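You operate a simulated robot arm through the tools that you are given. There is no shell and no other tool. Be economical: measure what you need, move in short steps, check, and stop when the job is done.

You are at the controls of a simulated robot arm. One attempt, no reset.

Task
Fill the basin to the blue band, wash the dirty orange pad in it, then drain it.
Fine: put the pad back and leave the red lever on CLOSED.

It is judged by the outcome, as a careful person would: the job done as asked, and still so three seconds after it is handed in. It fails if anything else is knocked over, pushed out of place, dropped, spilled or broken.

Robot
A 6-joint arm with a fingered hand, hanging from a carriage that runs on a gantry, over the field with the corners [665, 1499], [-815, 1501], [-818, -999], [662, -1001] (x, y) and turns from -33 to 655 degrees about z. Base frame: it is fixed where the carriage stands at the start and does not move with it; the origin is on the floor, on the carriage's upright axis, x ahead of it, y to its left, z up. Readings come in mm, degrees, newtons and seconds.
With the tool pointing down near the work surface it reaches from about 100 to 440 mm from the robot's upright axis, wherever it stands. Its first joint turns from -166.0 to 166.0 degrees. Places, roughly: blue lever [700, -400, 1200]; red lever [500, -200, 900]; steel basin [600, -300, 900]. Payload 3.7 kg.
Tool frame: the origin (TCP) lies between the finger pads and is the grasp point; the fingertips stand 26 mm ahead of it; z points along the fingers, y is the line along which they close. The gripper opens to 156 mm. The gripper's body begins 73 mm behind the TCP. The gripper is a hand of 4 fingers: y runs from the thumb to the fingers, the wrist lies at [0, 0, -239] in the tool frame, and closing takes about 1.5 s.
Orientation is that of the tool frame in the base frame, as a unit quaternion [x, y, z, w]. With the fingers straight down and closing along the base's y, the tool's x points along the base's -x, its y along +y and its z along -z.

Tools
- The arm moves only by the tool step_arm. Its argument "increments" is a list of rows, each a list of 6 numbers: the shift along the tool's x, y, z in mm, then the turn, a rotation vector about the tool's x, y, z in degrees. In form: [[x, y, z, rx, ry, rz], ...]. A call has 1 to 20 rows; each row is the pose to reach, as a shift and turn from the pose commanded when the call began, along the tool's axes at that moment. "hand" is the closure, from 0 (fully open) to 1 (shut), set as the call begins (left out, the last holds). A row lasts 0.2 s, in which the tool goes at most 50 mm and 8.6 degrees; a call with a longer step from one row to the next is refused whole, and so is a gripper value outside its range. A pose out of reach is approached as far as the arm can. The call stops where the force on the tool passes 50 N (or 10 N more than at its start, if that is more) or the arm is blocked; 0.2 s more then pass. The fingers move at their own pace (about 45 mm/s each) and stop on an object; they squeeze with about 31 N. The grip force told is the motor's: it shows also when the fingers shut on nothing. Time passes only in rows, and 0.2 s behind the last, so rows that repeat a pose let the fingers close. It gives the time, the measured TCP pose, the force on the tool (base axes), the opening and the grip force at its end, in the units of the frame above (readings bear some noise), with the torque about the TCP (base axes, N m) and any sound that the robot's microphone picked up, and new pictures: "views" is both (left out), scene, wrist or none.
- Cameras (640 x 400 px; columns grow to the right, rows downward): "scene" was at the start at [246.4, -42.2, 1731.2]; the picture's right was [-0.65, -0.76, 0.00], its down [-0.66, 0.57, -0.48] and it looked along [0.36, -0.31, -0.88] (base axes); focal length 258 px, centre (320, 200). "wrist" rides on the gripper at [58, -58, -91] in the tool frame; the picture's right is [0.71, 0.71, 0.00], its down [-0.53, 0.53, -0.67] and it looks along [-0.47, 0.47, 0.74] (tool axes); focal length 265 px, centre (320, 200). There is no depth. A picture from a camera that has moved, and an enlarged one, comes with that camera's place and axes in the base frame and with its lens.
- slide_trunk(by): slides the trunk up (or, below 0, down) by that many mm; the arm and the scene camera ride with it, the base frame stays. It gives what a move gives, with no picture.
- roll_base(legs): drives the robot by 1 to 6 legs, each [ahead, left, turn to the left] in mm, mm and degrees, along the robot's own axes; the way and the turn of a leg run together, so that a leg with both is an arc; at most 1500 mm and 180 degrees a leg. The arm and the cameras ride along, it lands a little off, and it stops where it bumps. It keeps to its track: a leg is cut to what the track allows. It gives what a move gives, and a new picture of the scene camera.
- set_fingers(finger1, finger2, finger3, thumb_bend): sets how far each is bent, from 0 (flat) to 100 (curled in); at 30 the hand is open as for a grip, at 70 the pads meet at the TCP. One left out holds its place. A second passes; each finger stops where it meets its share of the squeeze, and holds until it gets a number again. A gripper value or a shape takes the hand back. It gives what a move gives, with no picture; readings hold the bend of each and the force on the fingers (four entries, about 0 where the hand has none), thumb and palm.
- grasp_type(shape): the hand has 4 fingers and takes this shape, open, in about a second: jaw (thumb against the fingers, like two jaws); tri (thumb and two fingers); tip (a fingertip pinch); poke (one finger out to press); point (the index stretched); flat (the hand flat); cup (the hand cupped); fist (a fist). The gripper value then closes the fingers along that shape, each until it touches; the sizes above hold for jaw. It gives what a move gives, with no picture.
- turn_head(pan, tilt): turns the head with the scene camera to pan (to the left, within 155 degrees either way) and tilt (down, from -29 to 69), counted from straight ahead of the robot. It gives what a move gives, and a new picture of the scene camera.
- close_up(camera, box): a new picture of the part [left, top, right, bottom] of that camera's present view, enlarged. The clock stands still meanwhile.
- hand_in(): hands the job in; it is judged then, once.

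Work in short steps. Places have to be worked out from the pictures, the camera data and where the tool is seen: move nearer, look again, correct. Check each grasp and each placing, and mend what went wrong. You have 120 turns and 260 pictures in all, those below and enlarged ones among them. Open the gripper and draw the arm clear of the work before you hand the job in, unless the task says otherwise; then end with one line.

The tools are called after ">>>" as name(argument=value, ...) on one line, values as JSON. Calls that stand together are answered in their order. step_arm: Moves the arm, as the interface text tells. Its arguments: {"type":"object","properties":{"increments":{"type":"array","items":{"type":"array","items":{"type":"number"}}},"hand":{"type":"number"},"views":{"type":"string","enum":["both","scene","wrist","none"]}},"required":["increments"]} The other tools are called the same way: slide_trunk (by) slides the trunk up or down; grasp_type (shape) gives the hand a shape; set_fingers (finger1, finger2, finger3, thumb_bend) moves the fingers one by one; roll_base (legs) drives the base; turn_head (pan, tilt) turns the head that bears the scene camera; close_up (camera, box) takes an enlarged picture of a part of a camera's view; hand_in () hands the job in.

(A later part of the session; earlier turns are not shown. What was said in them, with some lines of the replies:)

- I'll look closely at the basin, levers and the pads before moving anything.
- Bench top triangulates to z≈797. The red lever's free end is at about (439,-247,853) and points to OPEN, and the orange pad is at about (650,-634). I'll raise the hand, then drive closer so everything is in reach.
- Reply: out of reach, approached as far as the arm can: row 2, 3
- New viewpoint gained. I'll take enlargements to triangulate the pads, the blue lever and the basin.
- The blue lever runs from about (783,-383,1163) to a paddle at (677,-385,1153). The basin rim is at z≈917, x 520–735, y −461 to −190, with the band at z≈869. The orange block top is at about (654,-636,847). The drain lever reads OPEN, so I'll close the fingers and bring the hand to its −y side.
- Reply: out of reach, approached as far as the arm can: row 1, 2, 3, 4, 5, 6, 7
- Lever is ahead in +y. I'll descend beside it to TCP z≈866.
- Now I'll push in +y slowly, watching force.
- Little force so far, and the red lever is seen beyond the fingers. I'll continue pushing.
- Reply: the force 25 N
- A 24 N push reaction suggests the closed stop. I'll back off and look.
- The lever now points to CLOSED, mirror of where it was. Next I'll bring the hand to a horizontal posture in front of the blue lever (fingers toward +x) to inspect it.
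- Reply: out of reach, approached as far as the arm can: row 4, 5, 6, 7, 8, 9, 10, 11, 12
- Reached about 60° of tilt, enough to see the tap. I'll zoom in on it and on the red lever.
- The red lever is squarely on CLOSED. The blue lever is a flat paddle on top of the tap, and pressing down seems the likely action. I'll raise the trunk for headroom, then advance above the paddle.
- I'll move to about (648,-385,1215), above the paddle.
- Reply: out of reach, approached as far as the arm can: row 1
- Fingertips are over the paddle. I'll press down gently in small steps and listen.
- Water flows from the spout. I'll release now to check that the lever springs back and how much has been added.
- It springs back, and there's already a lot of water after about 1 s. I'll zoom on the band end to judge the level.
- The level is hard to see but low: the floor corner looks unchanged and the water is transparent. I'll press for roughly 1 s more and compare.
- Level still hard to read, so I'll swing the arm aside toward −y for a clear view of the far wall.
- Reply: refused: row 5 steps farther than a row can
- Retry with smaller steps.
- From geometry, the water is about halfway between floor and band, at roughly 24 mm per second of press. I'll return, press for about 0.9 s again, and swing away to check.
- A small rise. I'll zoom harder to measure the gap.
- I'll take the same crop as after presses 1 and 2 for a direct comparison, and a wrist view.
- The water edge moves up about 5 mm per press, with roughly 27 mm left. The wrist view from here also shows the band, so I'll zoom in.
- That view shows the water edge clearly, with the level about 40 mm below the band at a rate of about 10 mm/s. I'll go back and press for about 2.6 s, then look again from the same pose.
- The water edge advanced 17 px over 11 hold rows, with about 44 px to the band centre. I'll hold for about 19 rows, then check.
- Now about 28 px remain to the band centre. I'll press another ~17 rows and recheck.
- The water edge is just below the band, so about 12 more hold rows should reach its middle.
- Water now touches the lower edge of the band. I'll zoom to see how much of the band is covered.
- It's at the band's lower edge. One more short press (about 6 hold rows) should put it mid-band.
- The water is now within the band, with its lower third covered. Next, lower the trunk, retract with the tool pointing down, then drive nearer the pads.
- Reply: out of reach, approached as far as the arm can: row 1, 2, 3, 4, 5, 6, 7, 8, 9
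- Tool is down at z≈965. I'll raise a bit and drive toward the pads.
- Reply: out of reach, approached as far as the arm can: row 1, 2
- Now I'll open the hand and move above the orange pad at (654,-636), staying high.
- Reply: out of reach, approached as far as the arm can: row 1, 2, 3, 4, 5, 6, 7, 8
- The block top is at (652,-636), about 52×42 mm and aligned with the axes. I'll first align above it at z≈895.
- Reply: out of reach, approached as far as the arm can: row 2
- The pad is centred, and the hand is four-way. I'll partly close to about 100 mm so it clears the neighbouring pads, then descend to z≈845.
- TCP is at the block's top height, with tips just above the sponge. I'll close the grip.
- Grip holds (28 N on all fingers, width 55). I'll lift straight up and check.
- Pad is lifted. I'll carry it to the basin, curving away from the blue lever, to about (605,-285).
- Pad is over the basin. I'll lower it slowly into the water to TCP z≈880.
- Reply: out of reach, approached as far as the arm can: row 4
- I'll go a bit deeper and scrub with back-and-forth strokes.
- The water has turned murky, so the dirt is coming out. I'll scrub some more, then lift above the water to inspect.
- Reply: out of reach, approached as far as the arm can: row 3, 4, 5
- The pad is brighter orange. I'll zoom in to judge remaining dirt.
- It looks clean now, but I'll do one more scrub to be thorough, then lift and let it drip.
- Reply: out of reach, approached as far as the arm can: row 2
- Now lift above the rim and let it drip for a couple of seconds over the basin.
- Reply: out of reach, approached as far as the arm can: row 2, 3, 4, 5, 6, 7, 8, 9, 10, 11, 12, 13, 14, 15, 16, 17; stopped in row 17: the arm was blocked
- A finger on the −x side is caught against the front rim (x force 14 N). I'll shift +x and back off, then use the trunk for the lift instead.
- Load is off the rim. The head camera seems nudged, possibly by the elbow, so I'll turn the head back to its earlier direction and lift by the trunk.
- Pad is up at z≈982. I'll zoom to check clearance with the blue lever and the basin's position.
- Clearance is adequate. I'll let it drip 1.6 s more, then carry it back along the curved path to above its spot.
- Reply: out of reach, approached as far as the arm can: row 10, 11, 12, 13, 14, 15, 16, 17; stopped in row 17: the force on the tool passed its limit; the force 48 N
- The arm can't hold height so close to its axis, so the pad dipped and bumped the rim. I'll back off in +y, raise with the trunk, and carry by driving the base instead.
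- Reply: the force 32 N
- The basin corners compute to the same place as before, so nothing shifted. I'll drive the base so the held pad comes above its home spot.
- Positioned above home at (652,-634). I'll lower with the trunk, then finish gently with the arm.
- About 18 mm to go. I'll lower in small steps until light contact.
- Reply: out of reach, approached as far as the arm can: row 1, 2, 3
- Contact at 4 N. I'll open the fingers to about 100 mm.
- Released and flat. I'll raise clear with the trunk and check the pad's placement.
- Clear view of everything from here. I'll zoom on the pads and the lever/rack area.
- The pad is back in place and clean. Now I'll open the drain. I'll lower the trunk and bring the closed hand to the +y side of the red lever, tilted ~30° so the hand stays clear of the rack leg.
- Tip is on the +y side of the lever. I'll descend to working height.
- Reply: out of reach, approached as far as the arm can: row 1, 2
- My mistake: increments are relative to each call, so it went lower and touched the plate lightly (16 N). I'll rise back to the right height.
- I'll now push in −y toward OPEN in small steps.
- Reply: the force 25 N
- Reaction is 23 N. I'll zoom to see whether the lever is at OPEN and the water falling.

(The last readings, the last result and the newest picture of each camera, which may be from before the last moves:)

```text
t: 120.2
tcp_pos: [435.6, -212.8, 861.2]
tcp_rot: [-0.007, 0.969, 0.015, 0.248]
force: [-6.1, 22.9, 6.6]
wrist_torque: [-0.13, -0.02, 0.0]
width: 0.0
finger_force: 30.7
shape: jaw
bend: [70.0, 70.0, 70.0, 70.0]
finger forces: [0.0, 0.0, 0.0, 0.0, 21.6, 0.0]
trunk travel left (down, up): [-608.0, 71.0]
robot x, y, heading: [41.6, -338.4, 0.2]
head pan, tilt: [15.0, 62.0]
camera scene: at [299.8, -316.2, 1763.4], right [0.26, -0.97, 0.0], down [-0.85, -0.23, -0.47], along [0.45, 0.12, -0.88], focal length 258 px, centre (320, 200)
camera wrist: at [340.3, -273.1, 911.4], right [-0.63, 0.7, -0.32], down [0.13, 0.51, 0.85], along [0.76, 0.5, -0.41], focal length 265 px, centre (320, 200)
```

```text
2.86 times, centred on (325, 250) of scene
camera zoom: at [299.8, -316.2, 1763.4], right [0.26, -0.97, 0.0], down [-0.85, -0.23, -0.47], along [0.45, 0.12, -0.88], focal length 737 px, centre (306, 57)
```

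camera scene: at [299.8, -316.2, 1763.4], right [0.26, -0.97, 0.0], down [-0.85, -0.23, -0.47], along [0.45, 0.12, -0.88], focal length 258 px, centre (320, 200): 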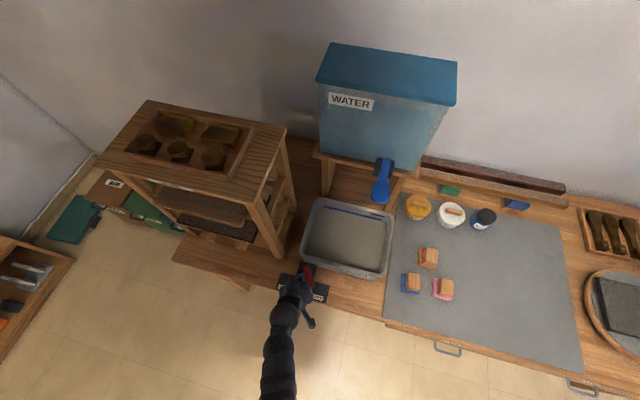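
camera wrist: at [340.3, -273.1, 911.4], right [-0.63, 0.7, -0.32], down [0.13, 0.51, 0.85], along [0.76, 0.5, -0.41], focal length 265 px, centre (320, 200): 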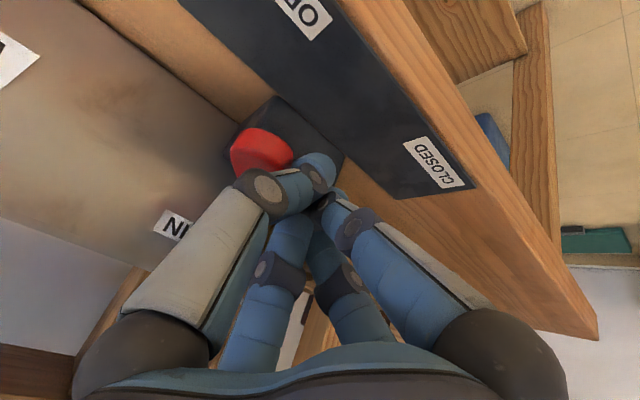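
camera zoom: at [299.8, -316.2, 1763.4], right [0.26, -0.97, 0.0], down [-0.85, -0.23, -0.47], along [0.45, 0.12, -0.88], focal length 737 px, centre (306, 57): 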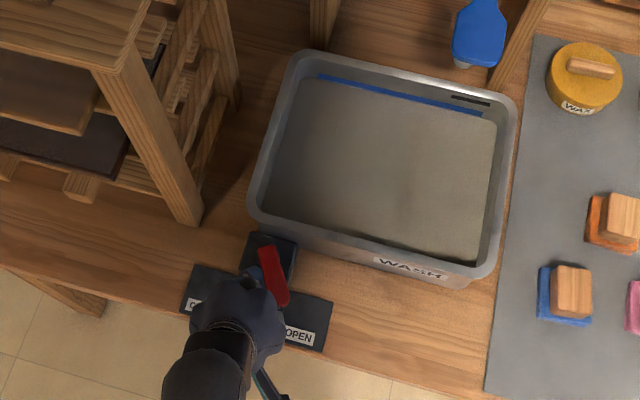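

The lever is at OPEN (same angle as originally) and the level is dropping. I'll back off slightly and wait for it to drain.

>>> step_arm(increments=[[0, 15, 0, 0, 0, 0], [0, 30, 0, 0, 0, 0], [0, 60, -20, 0, 0, 0], [0, 60, -50, 0, 0, 0], [0, 60, -50, 0, 0, 0], [0, 60, -50, 0, 0, 0], [0, 60, -50, 0, 0, 0], [0, 60, -50, 0, 0, 0], [0, 60, -50, 0, 0, 0], [0, 60, -50, 0, 0, 0], [0, 60, -50, 0, 0, 0], [0, 60, -50, 0, 0, 0], [0, 60, -50, 0, 0, 0], [0, 60, -50, 0, 0, 0], [0, 60, -50, 0, 0, 0], [0, 60, -50, 0, 0, 0], [0, 60, -50, 0, 0, 0], [0, 60, -50, 0, 0, 0], [0, 60, -50, 0, 0, 0], [0, 60, -50, 0, 0, 0]], views="none")

>>> close_up(camera="scene", box=[250, 180, 400, 320])

```text
t: 124.4
tcp_pos: [411.9, -161.3, 905.6]
tcp_rot: [-0.004, 0.969, 0.01, 0.247]
force: [-0.6, -0.6, -1.0]
wrist_torque: [0.03, -0.03, -0.01]
width: 0.0
finger_force: 31.4
shape: jaw
bend: [70.0, 70.0, 70.0, 70.0]
finger forces: [0.1, 0.0, 0.0, 0.1, 0.0, 0.0]
trunk travel left (down, up): [-608.0, 71.0]
robot x, y, heading: [39.9, -336.3, 0.0]
head pan, tilt: [15.0, 62.0]
```

```text
2.86 times, centred on (325, 250) of scene
camera zoom: at [300.2, -318.5, 1763.4], right [0.26, -0.97, 0.0], down [-0.85, -0.23, -0.47], along [0.45, 0.12, -0.88], focal length 737 px, centre (306, 57)
```

zoom: 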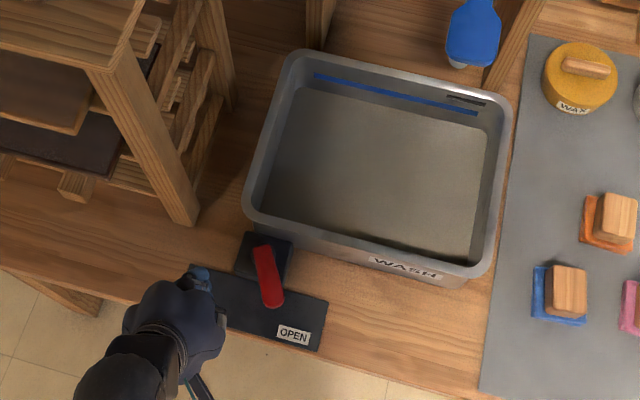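

Draining steadily. While waiting, I'll move the hand over to the −y side of the lever.

>>> step_arm(increments=[[0, 0, -15, 0, 0, 0], [0, -30, -20, 0, 0, 0], [0, -65, -20, 0, 0, 0], [0, -100, -20, 0, 0, 0], [0, -135, -20, 0, 0, 0], [0, -150, -20, 0, 0, 0], [0, -150, -20, 0, 0, 0], [0, -150, -20, 0, 0, 0], [0, -150, -20, 0, 0, 0], [0, -150, -20, 0, 0, 0], [0, -150, -20, 0, 0, 0], [0, -150, -20, 0, 0, 0], [0, -150, -20, 0, 0, 0], [0, -150, -20, 0, 0, 0], [0, -150, -20, 0, 0, 0], [0, -150, -20, 0, 0, 0], [0, -150, -20, 0, 0, 0], [0, -150, -20, 0, 0, 0], [0, -150, -20, 0, 0, 0], [0, -150, -20, 0, 0, 0]], views="none")

>>> close_up(camera="scene", box=[250, 180, 400, 320])

```text
t: 128.6
tcp_pos: [404.6, -311.5, 921.3]
tcp_rot: [-0.004, 0.969, 0.01, 0.247]
force: [-0.1, 0.6, 0.2]
wrist_torque: [-0.02, 0.03, -0.03]
width: 0.2
finger_force: 30.4
shape: jaw
bend: [70.0, 70.0, 70.0, 70.0]
finger forces: [0.1, 0.0, 0.1, 0.0, 0.1, 0.0]
trunk travel left (down, up): [-608.0, 71.0]
robot x, y, heading: [39.4, -333.6, -0.0]
head pan, tilt: [15.0, 62.0]
```

```text
2.86 times, centred on (325, 250) of scene
camera zoom: at [300.2, -318.5, 1763.4], right [0.26, -0.97, 0.0], down [-0.85, -0.23, -0.47], along [0.45, 0.12, -0.88], focal length 737 px, centre (306, 57)
```

zoom: 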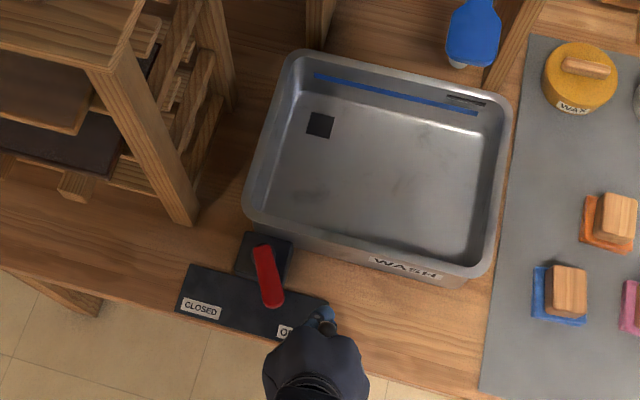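

The basin is empty. I'll descend on the −y side and push the lever back to CLOSED.

>>> step_arm(increments=[[2, 0, 33, 0, 0, 0], [3.4, 0, 66, 0, 0, 0], [3.4, 0, 66, 0, 0, 0], [3.4, 20, 66, 0, 0, 0], [3.4, 40, 66, 0, 0, 0], [3.4, 55, 66, 0, 0, 0], [3.4, 68, 66, 0, 0, 0], [3.4, 80, 66, 0, 0, 0], [3.4, 90, 66, 0, 0, 0], [3.4, 99, 66, 0, 0, 0], [3.4, 106, 66, 0, 0, 0], [3.4, 106, 66, 0, 0, 0]])

>>> close_up(camera="scene", box=[250, 180, 400, 320])

```text
t: 131.2
tcp_pos: [427.7, -212.1, 860.1]
tcp_rot: [-0.001, 0.969, 0.006, 0.246]
force: [-5.5, -25.8, 6.6]
wrist_torque: [-0.08, -0.05, -0.6]
width: 0.0
finger_force: 31.5
shape: jaw
bend: [70.0, 70.0, 70.0, 70.0]
finger forces: [0.1, 0.1, 0.1, 0.1, 0.0, 0.0]
trunk travel left (down, up): [-608.0, 71.0]
robot x, y, heading: [43.6, -333.3, -0.2]
head pan, tilt: [15.0, 62.0]
camera scene: at [299.9, -320.7, 1763.2], right [0.26, -0.97, 0.0], down [-0.85, -0.23, -0.47], along [0.45, 0.12, -0.88], focal length 258 px, centre (320, 200)
camera wrist: at [332.2, -272.3, 911.9], right [-0.63, 0.71, -0.33], down [0.14, 0.52, 0.84], along [0.77, 0.48, -0.42], focal length 265 px, centre (320, 200)
```

scene: 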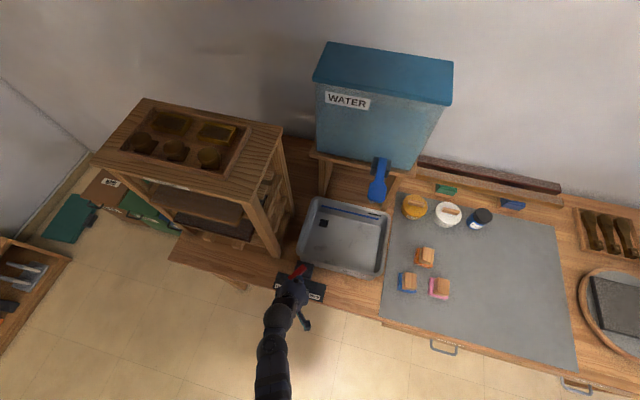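
wrist: 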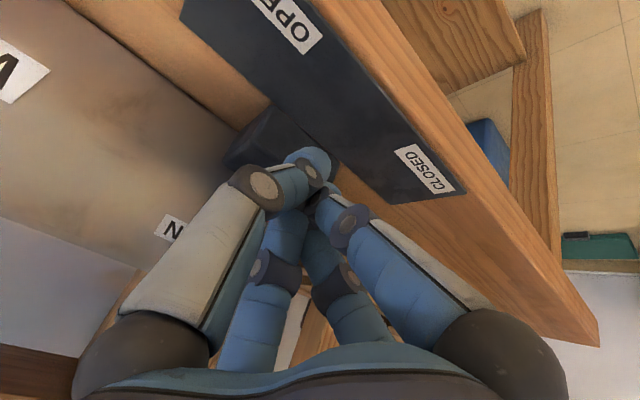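

```text
2.86 times, centred on (325, 250) of scene
camera zoom: at [299.9, -320.7, 1763.2], right [0.26, -0.97, 0.0], down [-0.85, -0.23, -0.47], along [0.45, 0.12, -0.88], focal length 737 px, centre (306, 57)
```

zoom: 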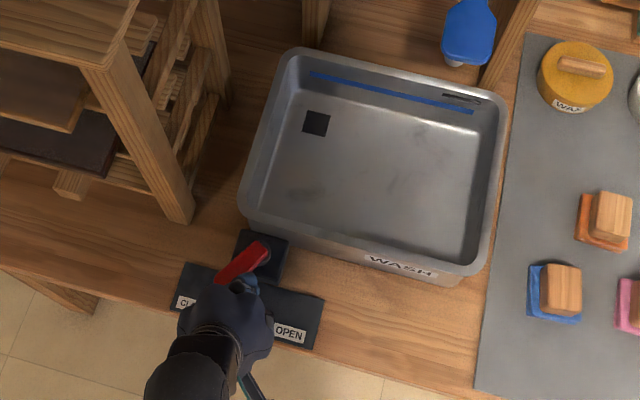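

Lever looks at the CLOSED stop with 26 N reaction. I'll back off, retreat, open the hand, and verify.

>>> step_arm(increments=[[0, -20, 0, 0, 0, 0], [0, -50, 0, 0, 0, 0], [0, -80, -20, 0, 0, 0], [0, -90, -60, 0, 0, 0], [0, -90, -100, 0, 0, 0], [0, -90, -135, 0, 0, 0], [0, -90, -135, 0, 0, 0]], views="none")

>>> close_up(camera="scene", box=[250, 180, 400, 320])

```text
t: 132.8
tcp_pos: [367.6, -294.7, 978.7]
tcp_rot: [-0.005, 0.969, 0.011, 0.246]
force: [-0.4, 0.2, 1.3]
wrist_torque: [0.0, 0.01, 0.04]
width: 0.3
finger_force: 30.7
shape: jaw
bend: [70.0, 70.0, 70.0, 70.0]
finger forces: [0.1, 0.0, 0.0, 0.1, 0.0, 0.1]
trunk travel left (down, up): [-608.0, 71.0]
robot x, y, heading: [41.6, -335.9, 0.2]
head pan, tilt: [15.0, 62.0]
```

```text
2.86 times, centred on (325, 250) of scene
camera zoom: at [300.2, -318.5, 1763.4], right [0.26, -0.97, 0.0], down [-0.85, -0.23, -0.47], along [0.45, 0.12, -0.88], focal length 737 px, centre (306, 57)
```

zoom: 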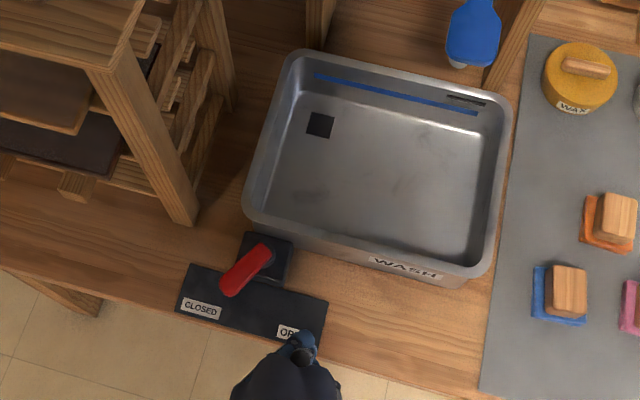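

Lever is on CLOSED, basin empty, pad home. I'll drive the base back to draw the arm clear and open the hand.

>>> roll_base(legs=[[-200, 0, 0]])

>>> step_arm(increments=[[0, 0, 0, 0, 0, 0], [0, 0, 0, 0, 0, 0], [0, 0, 0, 0, 0, 0], [0, 0, 0, 0, 0, 0], [0, 0, 0, 0, 0, 0], [0, 0, 0, 0, 0, 0], [0, 0, 0, 0, 0, 0], [0, 0, 0, 0, 0, 0]], hand=0, views="scene")

```text
t: 134.4
tcp_pos: [164.5, -293.7, 979.3]
tcp_rot: [-0.005, 0.969, 0.01, 0.248]
force: [0.9, -0.9, 0.3]
wrist_torque: [0.0, 0.02, 0.01]
width: 0.0
finger_force: 31.1
shape: jaw
bend: [70.0, 70.0, 70.0, 70.0]
finger forces: [0.0, 0.0, 0.0, 0.1, 0.0, 0.0]
trunk travel left (down, up): [-608.0, 71.0]
robot x, y, heading: [-162.3, -335.4, 0.2]
head pan, tilt: [15.0, 62.0]
camera scene: at [98.2, -318.0, 1763.4], right [0.26, -0.97, 0.0], down [-0.85, -0.23, -0.47], along [0.45, 0.12, -0.88], focal length 258 px, centre (320, 200)
```

scene: 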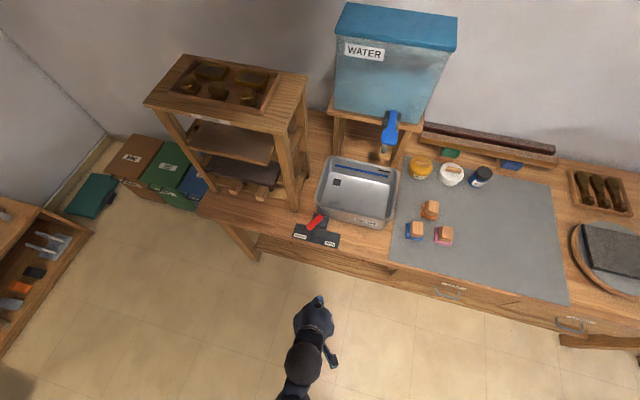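

```text
t: 136.2
tcp_pos: [165.4, -295.2, 980.4]
tcp_rot: [-0.005, 0.969, 0.011, 0.248]
force: [-0.6, 0.4, 0.3]
wrist_torque: [-0.01, -0.02, -0.01]
width: 155.8
finger_force: 0.0
shape: jaw
bend: [30.0, 30.0, 30.0, 30.0]
finger forces: [0.0, 0.0, 0.1, 0.1, 0.1, 0.0]
trunk travel left (down, up): [-608.0, 71.0]
robot x, y, heading: [-156.8, -337.2, 0.1]
head pan, tilt: [15.0, 62.0]
camera scene: at [98.2, -318.0, 1763.4], right [0.26, -0.97, 0.0], down [-0.85, -0.23, -0.47], along [0.45, 0.12, -0.88], focal length 258 px, centre (320, 200)
```

scene: 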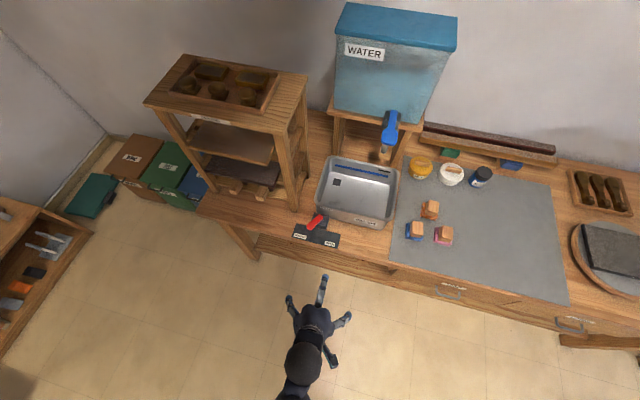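

The arm is clear, the hand is open, and everything is in place, so I'm handing in.

>>> hand_in()

```text
The job is handed in.
```

I filled the basin to the blue band, washed the orange pad and put it back on its spot, then drained the basin and left the red lever on CLOSED. The hand bumped the basin rim twice while carrying the pad and touched the lever plate once; the basin hadn't moved when I checked, and nothing spilled or tipped in the pictures.
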